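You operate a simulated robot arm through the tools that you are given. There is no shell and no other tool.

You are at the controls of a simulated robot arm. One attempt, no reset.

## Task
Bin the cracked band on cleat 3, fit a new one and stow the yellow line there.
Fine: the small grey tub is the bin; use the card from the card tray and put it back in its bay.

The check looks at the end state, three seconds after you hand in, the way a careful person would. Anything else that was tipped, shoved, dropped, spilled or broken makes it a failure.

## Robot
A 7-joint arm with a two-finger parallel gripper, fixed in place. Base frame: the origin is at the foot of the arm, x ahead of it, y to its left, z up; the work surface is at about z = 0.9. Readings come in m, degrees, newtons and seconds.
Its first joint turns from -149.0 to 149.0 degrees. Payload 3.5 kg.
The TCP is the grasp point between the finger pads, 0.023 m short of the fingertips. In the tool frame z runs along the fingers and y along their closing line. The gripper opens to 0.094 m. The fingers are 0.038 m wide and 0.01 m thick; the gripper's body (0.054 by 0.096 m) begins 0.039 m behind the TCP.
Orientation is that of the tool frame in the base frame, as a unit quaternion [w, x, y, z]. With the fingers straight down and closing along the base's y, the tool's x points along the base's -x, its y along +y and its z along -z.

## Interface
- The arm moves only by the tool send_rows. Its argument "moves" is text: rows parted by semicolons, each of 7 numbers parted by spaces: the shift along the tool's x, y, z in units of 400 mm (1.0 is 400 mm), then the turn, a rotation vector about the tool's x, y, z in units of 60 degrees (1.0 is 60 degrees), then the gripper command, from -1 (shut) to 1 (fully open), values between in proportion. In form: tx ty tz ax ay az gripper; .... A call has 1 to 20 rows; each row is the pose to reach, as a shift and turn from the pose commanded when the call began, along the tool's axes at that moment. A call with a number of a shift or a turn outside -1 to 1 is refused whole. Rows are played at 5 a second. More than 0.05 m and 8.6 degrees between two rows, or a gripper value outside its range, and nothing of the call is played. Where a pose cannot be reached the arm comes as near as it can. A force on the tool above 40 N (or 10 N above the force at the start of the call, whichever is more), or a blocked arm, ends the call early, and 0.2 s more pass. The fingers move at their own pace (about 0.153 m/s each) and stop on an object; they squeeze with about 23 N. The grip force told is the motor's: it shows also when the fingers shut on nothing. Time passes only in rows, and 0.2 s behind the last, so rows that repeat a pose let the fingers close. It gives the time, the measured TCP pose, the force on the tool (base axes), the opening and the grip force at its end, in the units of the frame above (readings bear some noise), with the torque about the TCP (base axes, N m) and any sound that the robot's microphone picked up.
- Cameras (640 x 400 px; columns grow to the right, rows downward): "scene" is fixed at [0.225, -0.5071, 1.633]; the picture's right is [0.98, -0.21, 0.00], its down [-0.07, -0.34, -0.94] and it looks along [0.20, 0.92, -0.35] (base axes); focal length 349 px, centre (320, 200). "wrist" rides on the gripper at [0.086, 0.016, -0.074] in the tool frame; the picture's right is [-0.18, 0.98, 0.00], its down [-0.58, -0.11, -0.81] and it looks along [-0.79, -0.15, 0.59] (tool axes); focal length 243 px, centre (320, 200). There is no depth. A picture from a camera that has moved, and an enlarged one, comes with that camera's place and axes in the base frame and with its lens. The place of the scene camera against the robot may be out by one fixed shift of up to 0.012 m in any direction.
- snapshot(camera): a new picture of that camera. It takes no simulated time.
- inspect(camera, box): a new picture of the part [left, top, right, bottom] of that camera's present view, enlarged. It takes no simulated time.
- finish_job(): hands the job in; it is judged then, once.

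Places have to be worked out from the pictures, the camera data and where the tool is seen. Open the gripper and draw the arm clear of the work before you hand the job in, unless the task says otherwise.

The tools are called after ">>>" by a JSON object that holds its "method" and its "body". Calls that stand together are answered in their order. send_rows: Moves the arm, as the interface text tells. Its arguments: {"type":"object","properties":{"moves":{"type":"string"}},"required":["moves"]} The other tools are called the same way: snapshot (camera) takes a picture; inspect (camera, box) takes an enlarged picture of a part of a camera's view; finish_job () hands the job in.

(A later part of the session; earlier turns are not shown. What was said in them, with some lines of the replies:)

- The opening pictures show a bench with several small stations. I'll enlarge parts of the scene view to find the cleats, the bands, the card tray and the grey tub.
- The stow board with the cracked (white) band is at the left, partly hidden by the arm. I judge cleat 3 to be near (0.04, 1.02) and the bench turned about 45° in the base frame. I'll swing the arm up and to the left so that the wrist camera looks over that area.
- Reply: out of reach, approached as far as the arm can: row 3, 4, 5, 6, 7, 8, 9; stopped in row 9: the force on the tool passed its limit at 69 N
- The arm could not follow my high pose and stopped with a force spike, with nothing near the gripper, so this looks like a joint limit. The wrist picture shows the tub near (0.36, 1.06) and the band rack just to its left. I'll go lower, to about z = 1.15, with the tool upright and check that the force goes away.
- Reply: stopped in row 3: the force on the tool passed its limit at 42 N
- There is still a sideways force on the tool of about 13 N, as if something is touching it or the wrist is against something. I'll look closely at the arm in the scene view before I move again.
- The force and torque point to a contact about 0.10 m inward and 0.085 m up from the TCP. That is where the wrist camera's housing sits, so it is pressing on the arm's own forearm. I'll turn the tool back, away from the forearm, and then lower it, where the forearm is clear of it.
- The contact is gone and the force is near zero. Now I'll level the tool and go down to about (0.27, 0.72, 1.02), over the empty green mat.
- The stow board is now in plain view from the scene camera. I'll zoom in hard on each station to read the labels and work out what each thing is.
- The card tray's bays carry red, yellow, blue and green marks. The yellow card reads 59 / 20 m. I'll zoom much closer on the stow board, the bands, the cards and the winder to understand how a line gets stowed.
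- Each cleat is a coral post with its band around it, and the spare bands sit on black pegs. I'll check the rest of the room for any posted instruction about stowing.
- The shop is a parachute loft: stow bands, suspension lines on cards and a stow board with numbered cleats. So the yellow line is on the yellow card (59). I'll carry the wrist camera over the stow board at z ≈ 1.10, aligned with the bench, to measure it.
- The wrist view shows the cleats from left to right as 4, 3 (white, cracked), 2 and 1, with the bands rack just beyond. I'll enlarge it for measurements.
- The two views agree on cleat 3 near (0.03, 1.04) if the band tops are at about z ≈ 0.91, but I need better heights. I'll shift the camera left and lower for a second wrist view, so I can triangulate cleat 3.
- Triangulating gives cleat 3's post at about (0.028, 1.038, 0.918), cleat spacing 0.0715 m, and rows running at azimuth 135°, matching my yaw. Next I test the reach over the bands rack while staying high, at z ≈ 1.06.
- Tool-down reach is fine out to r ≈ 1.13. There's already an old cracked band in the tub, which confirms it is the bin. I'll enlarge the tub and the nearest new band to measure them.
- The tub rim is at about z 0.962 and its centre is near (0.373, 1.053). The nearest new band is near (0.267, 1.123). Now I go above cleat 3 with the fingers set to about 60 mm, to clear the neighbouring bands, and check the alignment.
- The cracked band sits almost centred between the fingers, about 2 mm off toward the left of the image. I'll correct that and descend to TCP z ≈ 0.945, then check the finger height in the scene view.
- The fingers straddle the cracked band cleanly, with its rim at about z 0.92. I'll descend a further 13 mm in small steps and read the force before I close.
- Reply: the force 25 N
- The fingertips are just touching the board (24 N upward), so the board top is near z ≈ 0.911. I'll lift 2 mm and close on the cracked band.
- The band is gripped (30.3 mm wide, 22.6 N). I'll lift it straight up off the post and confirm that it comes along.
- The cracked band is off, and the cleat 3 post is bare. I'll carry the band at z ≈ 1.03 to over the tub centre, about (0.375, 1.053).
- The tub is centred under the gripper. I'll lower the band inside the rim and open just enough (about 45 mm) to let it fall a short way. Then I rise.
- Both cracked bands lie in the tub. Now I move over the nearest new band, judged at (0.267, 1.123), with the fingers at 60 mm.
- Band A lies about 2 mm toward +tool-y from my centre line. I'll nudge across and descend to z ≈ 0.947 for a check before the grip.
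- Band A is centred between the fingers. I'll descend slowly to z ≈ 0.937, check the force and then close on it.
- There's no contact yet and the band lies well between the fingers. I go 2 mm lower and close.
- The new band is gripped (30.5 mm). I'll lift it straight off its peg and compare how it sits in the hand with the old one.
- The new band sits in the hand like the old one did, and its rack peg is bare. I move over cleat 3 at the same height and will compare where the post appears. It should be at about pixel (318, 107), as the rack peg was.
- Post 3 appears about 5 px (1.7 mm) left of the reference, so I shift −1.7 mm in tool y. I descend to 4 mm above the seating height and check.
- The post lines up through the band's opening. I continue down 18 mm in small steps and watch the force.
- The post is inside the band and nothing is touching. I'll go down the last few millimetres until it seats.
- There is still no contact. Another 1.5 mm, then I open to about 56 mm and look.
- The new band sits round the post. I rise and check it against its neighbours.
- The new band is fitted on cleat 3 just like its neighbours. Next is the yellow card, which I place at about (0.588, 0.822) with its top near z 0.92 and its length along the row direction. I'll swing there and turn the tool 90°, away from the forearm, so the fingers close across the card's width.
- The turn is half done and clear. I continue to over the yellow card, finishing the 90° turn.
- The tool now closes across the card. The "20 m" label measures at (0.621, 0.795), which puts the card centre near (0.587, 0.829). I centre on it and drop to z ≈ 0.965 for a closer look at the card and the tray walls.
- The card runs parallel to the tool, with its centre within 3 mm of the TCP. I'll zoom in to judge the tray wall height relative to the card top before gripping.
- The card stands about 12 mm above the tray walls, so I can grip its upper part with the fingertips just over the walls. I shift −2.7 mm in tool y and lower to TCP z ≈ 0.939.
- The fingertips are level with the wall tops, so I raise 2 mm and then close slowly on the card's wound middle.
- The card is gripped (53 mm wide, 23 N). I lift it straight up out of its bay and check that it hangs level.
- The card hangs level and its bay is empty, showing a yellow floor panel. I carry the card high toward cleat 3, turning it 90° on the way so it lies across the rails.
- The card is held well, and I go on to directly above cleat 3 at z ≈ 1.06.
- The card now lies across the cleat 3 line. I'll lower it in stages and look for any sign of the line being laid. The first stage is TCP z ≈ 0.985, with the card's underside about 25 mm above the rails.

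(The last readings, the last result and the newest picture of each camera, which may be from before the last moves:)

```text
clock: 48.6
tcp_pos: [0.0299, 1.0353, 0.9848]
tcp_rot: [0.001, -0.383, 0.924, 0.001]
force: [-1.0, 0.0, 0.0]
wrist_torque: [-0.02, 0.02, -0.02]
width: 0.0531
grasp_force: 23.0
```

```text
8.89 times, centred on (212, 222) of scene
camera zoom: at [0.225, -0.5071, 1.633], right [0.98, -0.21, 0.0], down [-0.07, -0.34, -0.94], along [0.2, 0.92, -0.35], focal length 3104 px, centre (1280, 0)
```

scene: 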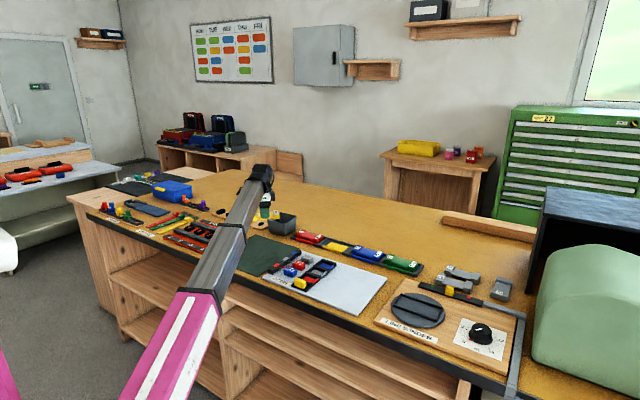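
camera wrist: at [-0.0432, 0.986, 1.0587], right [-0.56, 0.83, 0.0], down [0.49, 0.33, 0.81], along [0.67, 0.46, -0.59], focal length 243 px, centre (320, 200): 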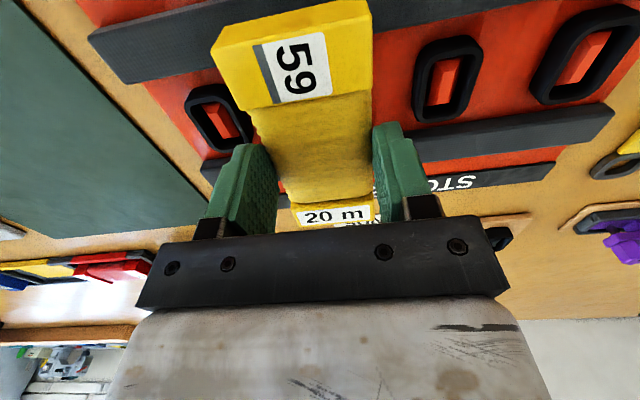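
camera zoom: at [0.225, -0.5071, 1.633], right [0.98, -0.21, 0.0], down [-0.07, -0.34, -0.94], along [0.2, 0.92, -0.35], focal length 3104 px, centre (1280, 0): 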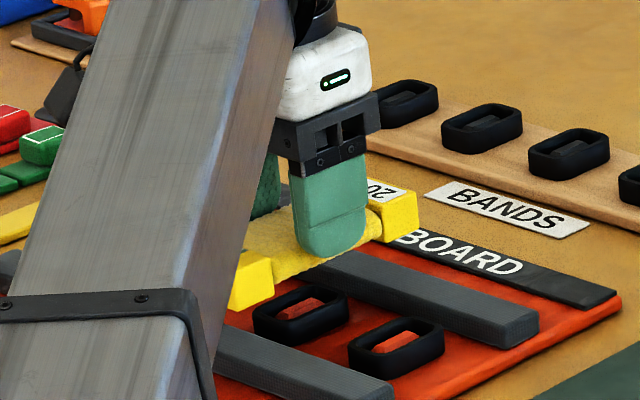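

Nothing has changed yet, as expected at this height. I lower further until the card's end blocks meet the rails, watching the force.

>>> {"method": "send_rows", "body": {"moves": "0 0 0.015 0 0 0 -1; 0 0 0.03 0 0 0 -1; 0 0 0.04 0 0 0 -1; 0 0 0.04 0 0 0 -1"}}

>>> {"method": "inspect", "body": {"camera": "scene", "box": [180, 205, 244, 250]}}

>>> {"method": "snapshot", "body": {"camera": "wrist"}}

```text
clock: 49.6
tcp_pos: [0.0272, 1.0358, 0.9708]
tcp_rot: [0.001, -0.383, 0.924, 0.001]
force: [-0.8, 0.6, -0.7]
wrist_torque: [-0.03, -0.01, 0.02]
width: 0.0534
grasp_force: 23.1
```

```text
8.89 times, centred on (212, 228) of scene
camera zoom: at [0.225, -0.5071, 1.633], right [0.98, -0.21, 0.0], down [-0.07, -0.34, -0.94], along [0.2, 0.92, -0.35], focal length 3104 px, centre (1280, -44)
```

zoom: 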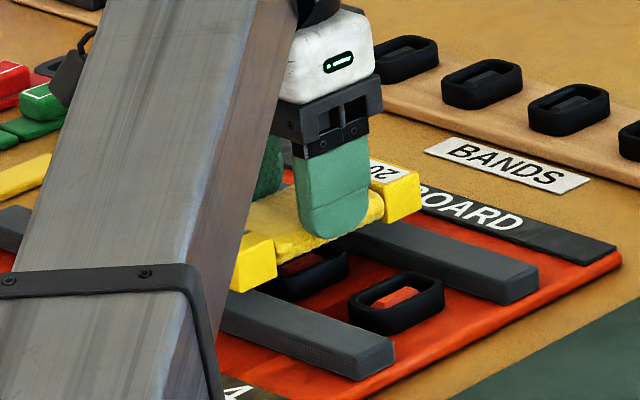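

```text
taken
camera wrist: at [-0.0433, 0.987, 1.044], right [-0.56, 0.83, 0.0], down [0.49, 0.33, 0.81], along [0.67, 0.46, -0.59], focal length 243 px, centre (320, 200)
```

wrist: 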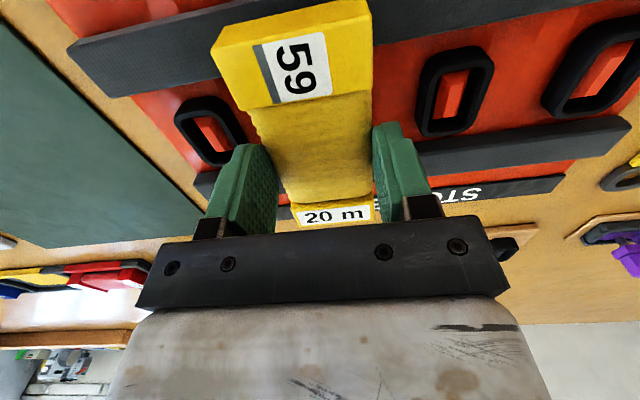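

The end blocks are poised right over the two rails. I ease down in 2 mm steps until they rest on them.

>>> {"method": "send_rows", "body": {"moves": "0 0 0.005 0 0 0 -1; 0 0 0.01 0 0 0 -1; 0 0 0.015 0 0 0 -1; 0 0 0.019 0 0 0 -1; 0 0 0.019 0 0 0 -1"}}

>>> {"method": "inspect", "body": {"camera": "scene", "box": [180, 205, 244, 250]}}

```text
clock: 50.8
tcp_pos: [0.0307, 1.0362, 0.9614]
tcp_rot: [0.0, -0.383, 0.924, 0.0]
force: [0.4, 0.2, -0.6]
wrist_torque: [0.0, -0.04, -0.03]
width: 0.053
grasp_force: 22.7
```

```text
8.89 times, centred on (212, 228) of scene
camera zoom: at [0.225, -0.5071, 1.633], right [0.98, -0.21, 0.0], down [-0.07, -0.34, -0.94], along [0.2, 0.92, -0.35], focal length 3104 px, centre (1280, -44)
```

zoom: 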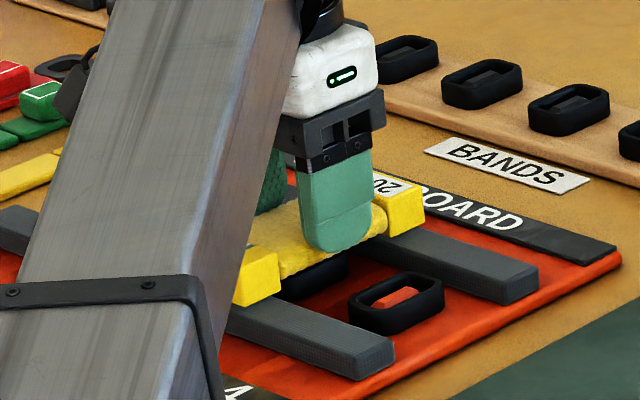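

No contact yet, though the blocks look almost on the rails. I go down another 5 mm in small steps.

>>> {"method": "send_rows", "body": {"moves": "0 0 0.003 0 0 0 -1; 0 0 0.006 0 0 0 -1; 0 0 0.009 0 0 0 -1; 0 0 0.012 0 0 0 -1; 0 0 0.012 0 0 0 -1; 0 0 0.012 0 0 0 -1"}}

>>> {"method": "inspect", "body": {"camera": "scene", "box": [180, 205, 244, 250]}}

>>> {"method": "snapshot", "body": {"camera": "wrist"}}

```text
clock: 52.2
tcp_pos: [0.0294, 1.0367, 0.9577]
tcp_rot: [0.0, -0.382, 0.924, 0.001]
force: [0.8, 2.9, 18.1]
wrist_torque: [0.13, -0.03, 0.01]
width: 0.0534
grasp_force: 23.4
```

```text
8.89 times, centred on (212, 228) of scene
camera zoom: at [0.225, -0.5071, 1.633], right [0.98, -0.21, 0.0], down [-0.07, -0.34, -0.94], along [0.2, 0.92, -0.35], focal length 3104 px, centre (1280, -44)
```

zoom: 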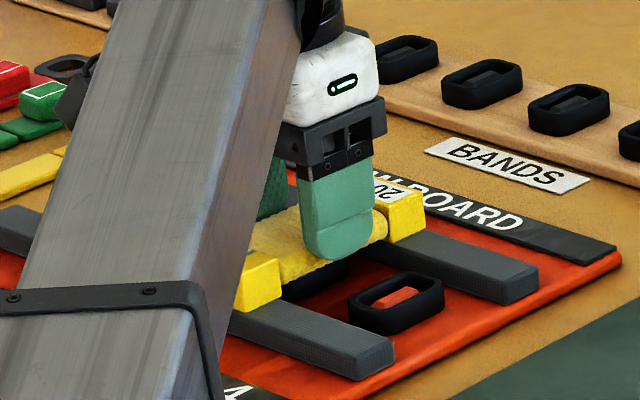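

```text
taken
camera wrist: at [-0.0425, 0.9874, 1.0315], right [-0.56, 0.83, 0.0], down [0.49, 0.33, 0.81], along [0.67, 0.46, -0.59], focal length 243 px, centre (320, 200)
```

wrist: 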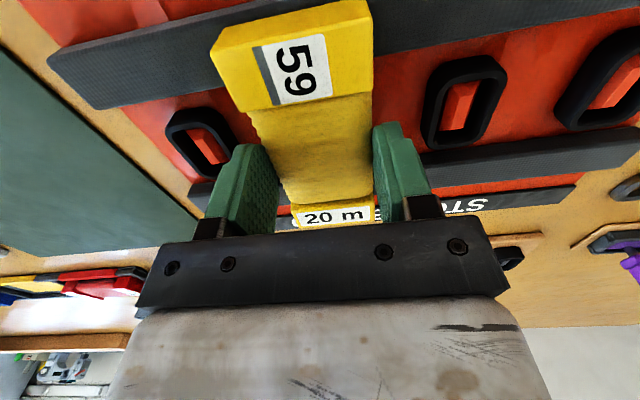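

The card rests evenly on both rails (18 N, hardly any torque). I'll hold it there for a couple of seconds, then lift clear and look at cleat 3 for any yellow line.

>>> {"method": "send_rows", "body": {"moves": "0 0 0 0 0 0 -1; 0 0 0 0 0 0 -1; 0 0 0 0 0 0 -1; 0 0 0 0 0 0 -1; 0 0 0 0 0 0 -1; 0 0 0 0 0 0 -1; 0 0 0 0 0 0 -1; 0 0 0 0 0 0 -1; 0 0 0 0 0 0 -1; 0 0 -0.02 0 0 0 -1; 0 0 -0.08 0 0 0 -1; 0 0 -0.16 0 0 0 -1; 0 0 -0.22 0 0 0 -1; 0 0 -0.22 0 0 0 -1"}}

>>> {"method": "inspect", "body": {"camera": "scene", "box": [180, 195, 244, 250]}}

>>> {"method": "snapshot", "body": {"camera": "wrist"}}

```text
clock: 55.2
tcp_pos: [0.032, 1.0364, 1.0475]
tcp_rot: [0.0, -0.383, 0.924, 0.0]
force: [-0.5, 1.1, -0.9]
wrist_torque: [0.01, 0.03, 0.01]
width: 0.053
grasp_force: 22.9
```

```text
7.27 times, centred on (212, 222) of scene
camera zoom: at [0.225, -0.5071, 1.633], right [0.98, -0.21, 0.0], down [-0.07, -0.34, -0.94], along [0.2, 0.92, -0.35], focal length 2540 px, centre (1106, 36)
```

zoom: 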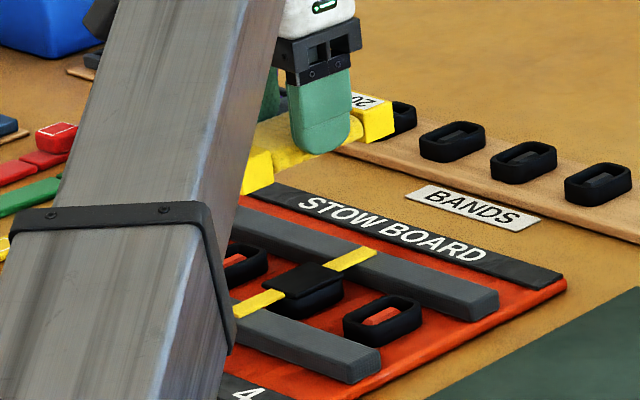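

```text
taken
camera wrist: at [-0.0416, 0.9873, 1.1204], right [-0.56, 0.83, 0.0], down [0.49, 0.33, 0.81], along [0.67, 0.46, -0.59], focal length 243 px, centre (320, 200)
```

wrist: 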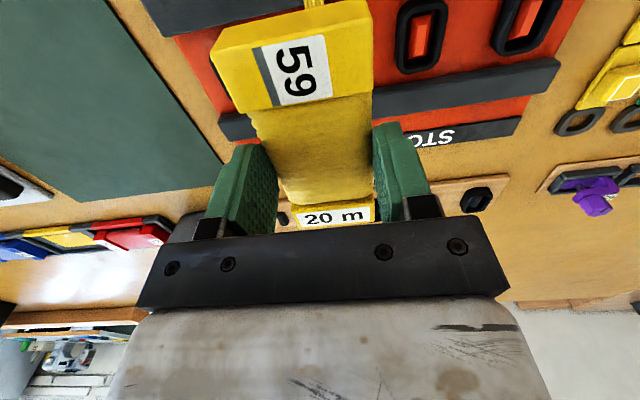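

That worked. A yellow line now lies over both rails at cleat 3, with the band holding it. I'll zoom in to confirm before I take the card back.

>>> {"method": "inspect", "body": {"camera": "scene", "box": [196, 218, 236, 246]}}

>>> {"method": "inspect", "body": {"camera": "wrist", "box": [120, 0, 520, 220]}}

```text
14.29 times, centred on (216, 232) of scene
camera zoom: at [0.225, -0.5071, 1.633], right [0.98, -0.21, 0.0], down [-0.07, -0.34, -0.94], along [0.2, 0.92, -0.35], focal length 4989 px, centre (1806, -257)
```

zoom: 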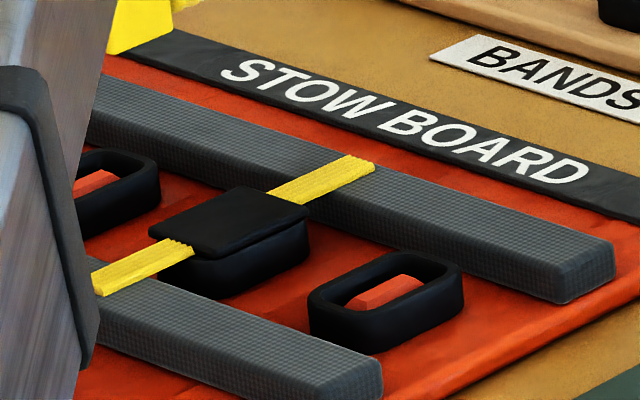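

```text
1.60 times, centred on (320, 110) of wrist
camera zoom: at [-0.0416, 0.9873, 1.1204], right [-0.56, 0.83, 0.0], down [0.49, 0.33, 0.81], along [0.67, 0.46, -0.59], focal length 388 px, centre (320, 344)
```

zoom: 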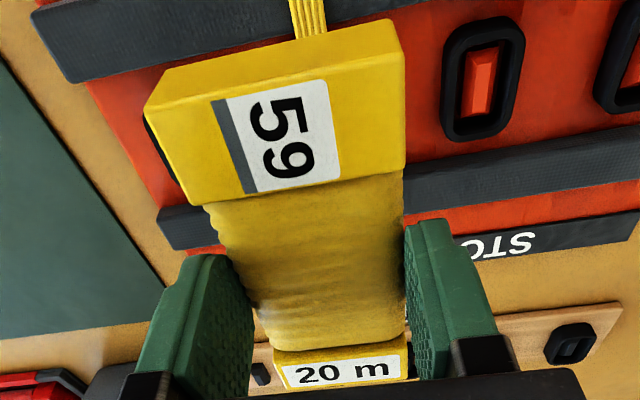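

The yellow line is stowed under the new band on cleat 3, and the neighbouring cleats are untouched. Now I take the card back by the same route in reverse, the first half at z ≈ 1.06.

>>> {"method": "send_rows", "body": {"moves": "-0.02 -0.05 -0.034 0 0 0.07 -1; -0.058 -0.146 -0.034 0 0 0.18 -1; -0.097 -0.244 -0.034 0 0 0.295 -1; -0.136 -0.341 -0.034 0 0 0.41 -1; -0.174 -0.439 -0.034 0 0 0.525 -1; -0.213 -0.536 -0.034 0 0 0.64 -1; -0.2517 -0.6336 -0.034 0 0 0.75 -1; -0.2517 -0.6336 -0.034 0 0 0.75 -1"}}

```text
clock: 57.0
tcp_pos: [0.2807, 0.9259, 1.0579]
tcp_rot: [0.0, 0.001, 1.0, 0.002]
force: [-0.3, 0.5, -1.4]
wrist_torque: [0.0, 0.0, 0.02]
width: 0.0532
grasp_force: 22.6
```

The way back is clear and the card is still held. Now the second half, to above the yellow bay.

>>> {"method": "send_rows", "body": {"moves": "-0.095 -0.03 0 0 0 0.094 -1; -0.19 -0.061 0 0 0 0.188 -1; -0.284 -0.091 0 0 0 0.281 -1; -0.379 -0.121 0 0 0 0.375 -1; -0.474 -0.152 0.01 0 0 0.469 -1; -0.569 -0.182 0.02 0 0 0.563 -1; -0.664 -0.212 0.04 0 0 0.656 -1; -0.7585 -0.2425 0.05 0 0 0.75 -1; -0.7585 -0.2425 0.05 0 0 0.75 -1; -0.7585 -0.2425 0.05 0 0 0.75 -1"}}

>>> {"method": "snapshot", "body": {"camera": "wrist"}}

>>> {"method": "inspect", "body": {"camera": "scene", "box": [300, 190, 400, 260]}}

```text
clock: 59.2
tcp_pos: [0.5827, 0.8299, 1.0403]
tcp_rot: [0.0, 0.383, 0.924, 0.0]
force: [0.4, 1.0, -0.4]
wrist_torque: [0.01, -0.02, -0.01]
width: 0.0531
grasp_force: 23.0
```

```text
taken
camera wrist: at [0.5334, 0.9027, 1.1145], right [0.83, 0.56, 0.0], down [0.33, -0.49, 0.81], along [0.45, -0.67, -0.59], focal length 243 px, centre (320, 200)
```

wrist: 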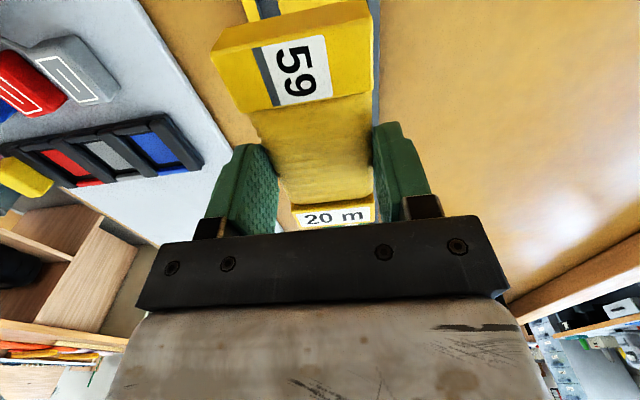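

```text
5.71 times, centred on (350, 225) of scene
camera zoom: at [0.225, -0.5071, 1.633], right [0.98, -0.21, 0.0], down [-0.07, -0.34, -0.94], along [0.2, 0.92, -0.35], focal length 1996 px, centre (149, 57)
```

zoom: 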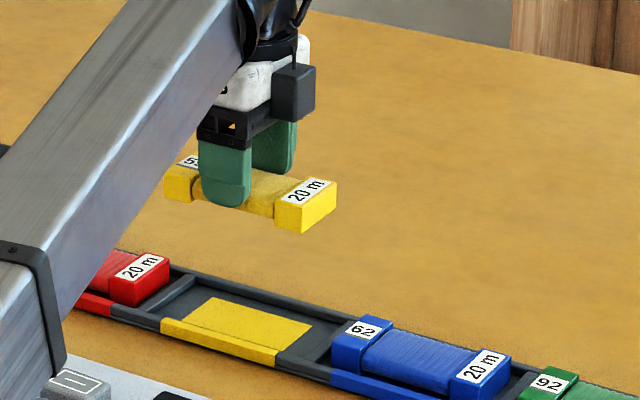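

The card hangs over its yellow bay almost exactly as it did after the lift. I lower it straight down and stop a few millimetres short to check.

>>> {"method": "send_rows", "body": {"moves": "0 0 0.06 0 0 0 -1; 0 0 0.12 0 0 0 -1; 0 0 0.17 0 0 0 -1; 0 0 0.205 0 0 0 -1; 0 0 0.205 0 0 0 -1"}}

>>> {"method": "inspect", "body": {"camera": "scene", "box": [315, 225, 371, 262]}}

>>> {"method": "inspect", "body": {"camera": "wrist", "box": [190, 0, 430, 220]}}

```text
clock: 60.4
tcp_pos: [0.5848, 0.8313, 0.9572]
tcp_rot: [0.001, 0.383, 0.924, -0.001]
force: [0.0, 0.4, -1.0]
wrist_torque: [0.0, -0.01, -0.01]
width: 0.0534
grasp_force: 23.1
```

```text
10.81 times, centred on (343, 244) of scene
camera zoom: at [0.225, -0.5071, 1.633], right [0.98, -0.21, 0.0], down [-0.07, -0.34, -0.94], along [0.2, 0.92, -0.35], focal length 3776 px, centre (71, -270)
```

zoom: 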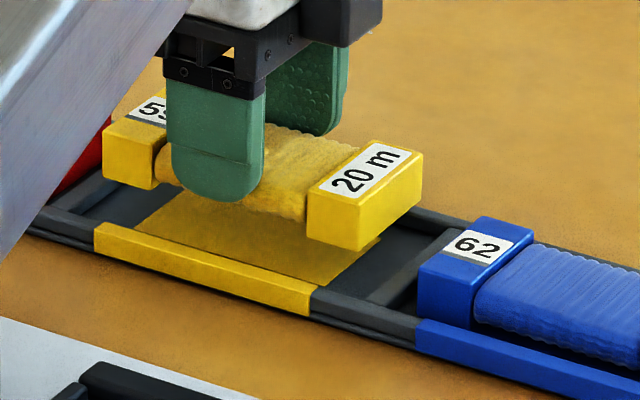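

```text
1.82 times, centred on (310, 110) of wrist
camera zoom: at [0.5351, 0.9056, 1.0311], right [0.83, 0.56, 0.0], down [0.33, -0.49, 0.81], along [0.46, -0.67, -0.59], focal length 441 px, centre (338, 364)
```

zoom: 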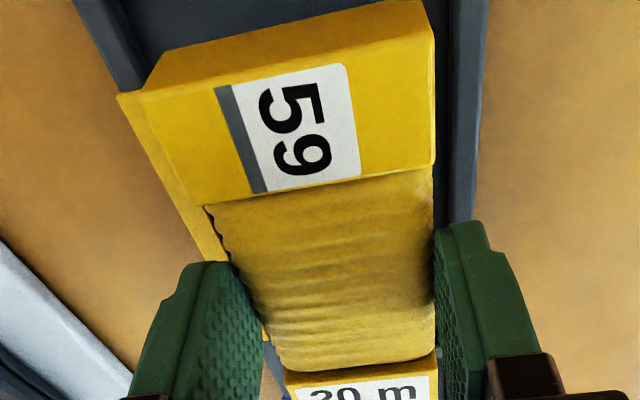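

The card is lined up inside its bay walls. I lower it the last 18 mm slowly.

>>> {"method": "send_rows", "body": {"moves": "0 0 0.012 0 0 0 -1; 0 0 0.024 0 0 0 -1; 0 0 0.034 0 0 0 -1; 0 0 0.04 0 0 0 -1; 0 0 0.043 0 0 0 -1; 0 0 0.043 0 0 0 -1"}}

>>> {"method": "inspect", "body": {"camera": "scene", "box": [315, 225, 371, 262]}}

```text
clock: 61.8
tcp_pos: [0.5828, 0.8321, 0.9402]
tcp_rot: [0.0, 0.382, 0.924, 0.0]
force: [0.5, -0.2, -1.3]
wrist_torque: [-0.02, 0.01, 0.03]
width: 0.0534
grasp_force: 23.1
```

```text
10.81 times, centred on (343, 244) of scene
camera zoom: at [0.225, -0.5071, 1.633], right [0.98, -0.21, 0.0], down [-0.07, -0.34, -0.94], along [0.2, 0.92, -0.35], focal length 3776 px, centre (71, -270)
```

zoom: 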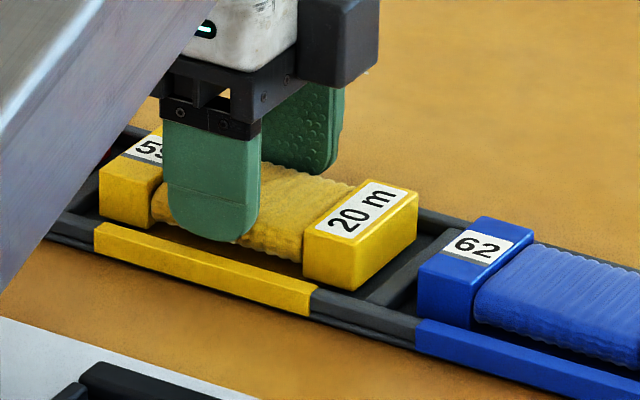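

It's nearly seated, with no contact force yet. I go down another 2 mm to seat it.

>>> {"method": "send_rows", "body": {"moves": "0 0 0.002 0 0 0 -1; 0 0 0.004 0 0 0 -1; 0 0 0.004 0 0 0 -1"}}

```text
clock: 62.6
tcp_pos: [0.5827, 0.8315, 0.937]
tcp_rot: [0.0, 0.382, 0.924, 0.0]
force: [0.0, -0.3, -1.3]
wrist_torque: [0.02, -0.03, 0.04]
width: 0.0533
grasp_force: 23.1
```

The tool still carries the card's weight, about 1.3 N. I go 1.5 mm lower and check again before releasing.

>>> {"method": "send_rows", "body": {"moves": "0 0 0.002 0 0 0 -1; 0 0 0.004 0 0 0 -1; 0 0 0.004 0 0 0 -1"}}

>>> {"method": "inspect", "body": {"camera": "scene", "box": [322, 230, 362, 257]}}

>>> {"method": "inspect", "body": {"camera": "wrist", "box": [190, 0, 430, 220]}}

```text
clock: 63.4
tcp_pos: [0.5839, 0.8315, 0.9369]
tcp_rot: [-0.001, 0.383, 0.924, 0.001]
force: [-2.9, 1.0, 17.5]
wrist_torque: [-0.15, -0.05, -0.05]
width: 0.0534
grasp_force: 23.2
```

```text
14.81 times, centred on (342, 244) of scene
camera zoom: at [0.225, -0.5071, 1.633], right [0.98, -0.21, 0.0], down [-0.07, -0.34, -0.94], along [0.2, 0.92, -0.35], focal length 5174 px, centre (-6, -444)
```

zoom: 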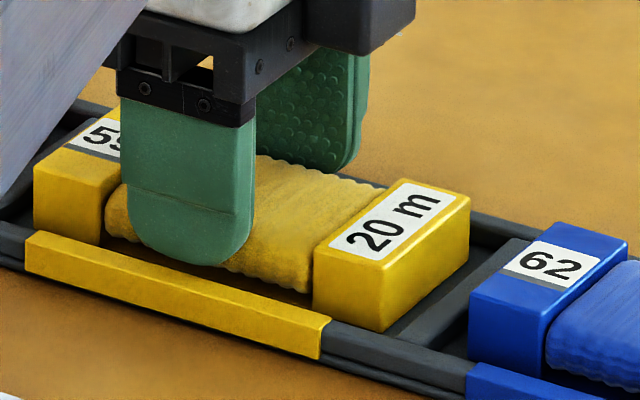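

```text
1.82 times, centred on (310, 110) of wrist
camera zoom: at [0.534, 0.9049, 1.0113], right [0.83, 0.56, 0.0], down [0.33, -0.49, 0.81], along [0.46, -0.66, -0.59], focal length 441 px, centre (338, 364)
```

zoom: 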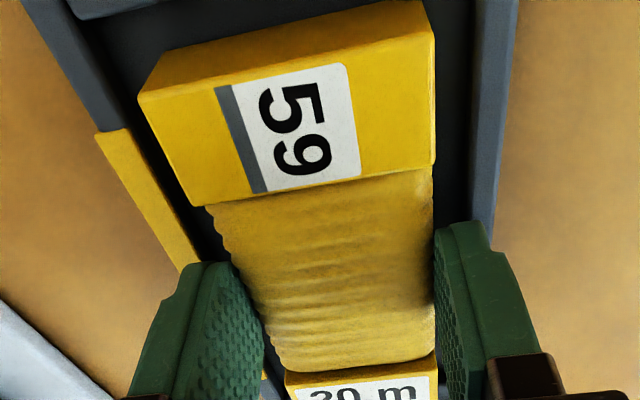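

The card is seated on the bay floor (17.5 N) and sits as it did at the start. I ease off, open only a little first, rise above the walls, then open fully and go up.

>>> {"method": "send_rows", "body": {"moves": "0 0 -0.004 0 0 0 -1; 0 0 -0.005 0 0 0 0.2; 0 0 -0.006 0 0 0 0.22; 0 0 -0.006 0 0 0 0.22; 0 0 -0.02 0 0 0 0.25; 0 0 -0.04 0 0 0 0.5; 0 0 -0.08 0 0 0 1; 0 0 -0.15 0 0 0 1; 0 0 -0.24 0 0 0 1; 0 0 -0.24 0 0 0 1"}}

>>> {"method": "inspect", "body": {"camera": "scene", "box": [300, 205, 400, 275]}}

>>> {"method": "snapshot", "body": {"camera": "wrist"}}

```text
clock: 65.6
tcp_pos: [0.5852, 0.8332, 1.0331]
tcp_rot: [0.001, 0.382, 0.924, 0.001]
force: [0.3, 0.8, 0.4]
wrist_torque: [0.01, -0.02, -0.01]
width: 0.0941
grasp_force: 0.1
```

```text
5.71 times, centred on (350, 240) of scene
camera zoom: at [0.225, -0.5071, 1.633], right [0.98, -0.21, 0.0], down [-0.07, -0.34, -0.94], along [0.2, 0.92, -0.35], focal length 1996 px, centre (149, -29)
```

zoom: 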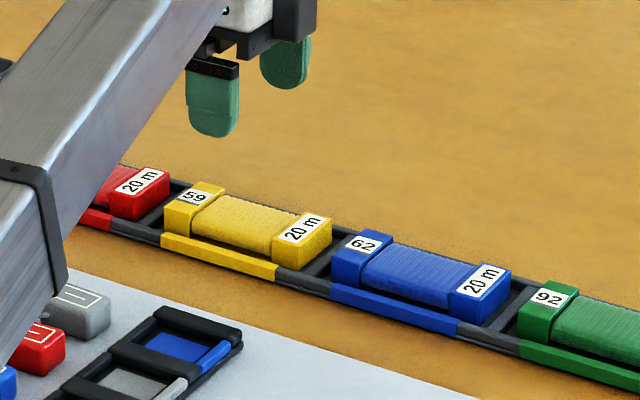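

```text
taken
camera wrist: at [0.5356, 0.9062, 1.1078], right [0.83, 0.56, 0.0], down [0.33, -0.49, 0.81], along [0.46, -0.67, -0.59], focal length 243 px, centre (320, 200)
```

wrist: 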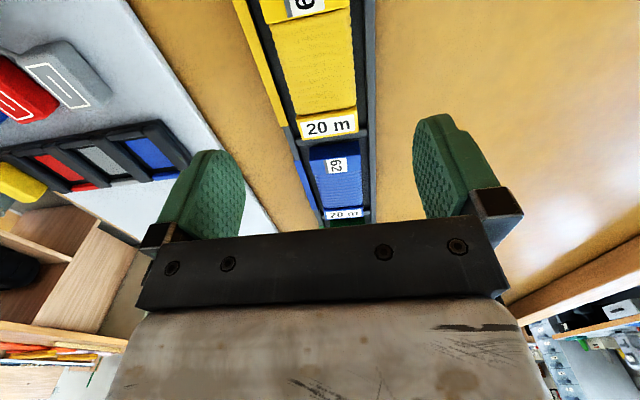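

The yellow card is back in its bay, level and aligned like its neighbours. I raise the arm clear, back to its starting pose, and then check all the work.

>>> {"method": "send_rows", "body": {"moves": "0.02 0.005 -0.08 0 0 0 1; 0.07 0.02 -0.16 0 0 -0.1 1; 0.12 0.035 -0.24 0 0 -0.2 1; 0.18 0.05 -0.31 0 0 -0.32 1; 0.24 0.065 -0.38 0 0 -0.44 1; 0.3 0.08 -0.44 0 0 -0.56 1; 0.35 0.095 -0.49 0 0 -0.66 1; 0.3976 0.106 -0.531 0 0 -0.75 1; 0.3976 0.106 -0.531 0 0 -0.75 1"}}

>>> {"method": "snapshot", "body": {"camera": "scene"}}

>>> {"method": "inspect", "body": {"camera": "scene", "box": [160, 200, 250, 262]}}

>>> {"method": "inspect", "body": {"camera": "scene", "box": [80, 160, 220, 250]}}

>>> {"method": "inspect", "body": {"camera": "scene", "box": [240, 200, 440, 310]}}

```text
clock: 67.6
tcp_pos: [0.5027, 0.975, 1.2429]
tcp_rot: [0.001, -0.001, 1.0, 0.0]
force: [-0.1, -0.4, 0.6]
wrist_torque: [0.02, -0.03, -0.02]
width: 0.0939
grasp_force: 0.0
```

```text
taken
```

scene: 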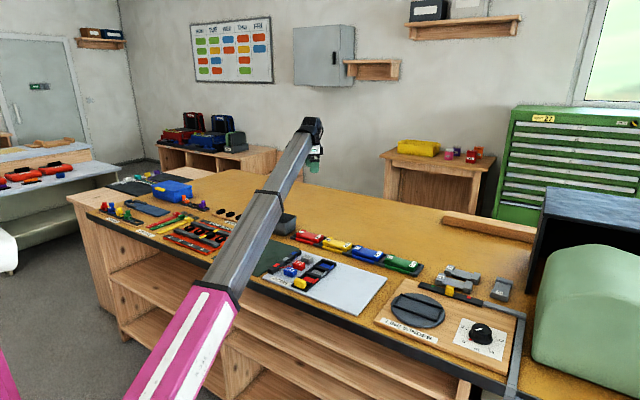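

```text
6.45 times, centred on (205, 231) of scene
camera zoom: at [0.225, -0.5071, 1.633], right [0.98, -0.21, 0.0], down [-0.07, -0.34, -0.94], along [0.2, 0.92, -0.35], focal length 2253 px, centre (1062, 0)
```

zoom: 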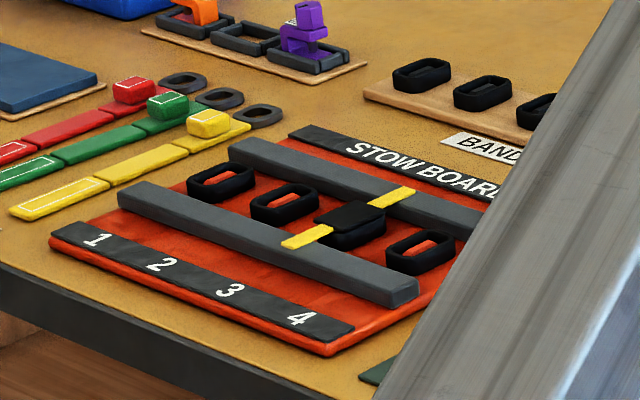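

```text
4.44 times, centred on (150, 205) of scene
camera zoom: at [0.225, -0.5071, 1.633], right [0.98, -0.21, 0.0], down [-0.07, -0.34, -0.94], along [0.2, 0.92, -0.35], focal length 1552 px, centre (1076, 178)
```

zoom: 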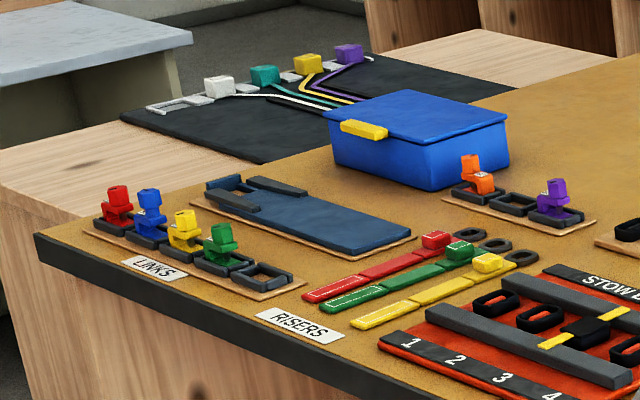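

```text
3.20 times, centred on (340, 255) of scene
camera zoom: at [0.225, -0.5071, 1.633], right [0.98, -0.21, 0.0], down [-0.07, -0.34, -0.94], along [0.2, 0.92, -0.35], focal length 1118 px, centre (256, 24)
```

zoom: 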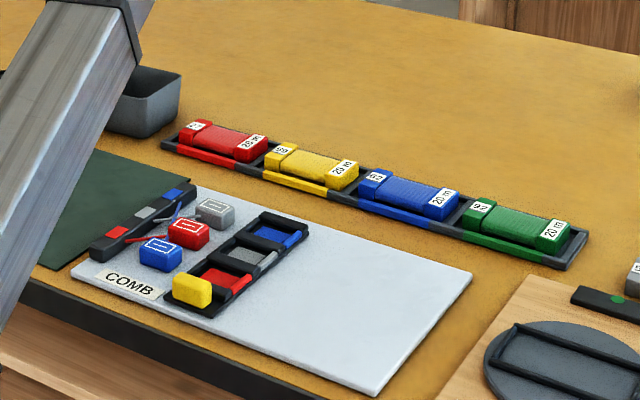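

Everything checks out:
- **Cleat 3:** it has a new band, with the yellow line stowed under it.
- **Cracked band:** it is in the grey tub.
- **Yellow card:** it is back in its bay.
- **Everything else:** it looks as it did at the start.

The gripper is open and the arm is clear, so I hand in.

>>> {"method": "finish_job", "body": {}}

```text
The job is handed in.
```

The job is handed in. I checked it against the last camera pictures, but the hand-in didn't give a result.

- **Cracked band:** it's off cleat 3 and in the small grey tub, next to the old one already there.
- **New band:** I took the one nearest the tub from the bands rack. It sits around the cleat 3 post like its neighbours.
- **Yellow line:** it lies across both rails at cleat 3 with the new band holding it. I laid it by resting the yellow card (59) on the rails.
- **Yellow card:** it's back in its yellow bay in the card tray, seated and level.

Early on, the wrist camera housing pressed against the arm's own forearm and stopped two moves. Later, while I was lining up on cleat 3, the fingertips briefly touched the stow board at about 24 N. Neither moved anything, and the other cleats, cards and stations look as they did at the start. The gripper is open and the arm is back at its starting pose.
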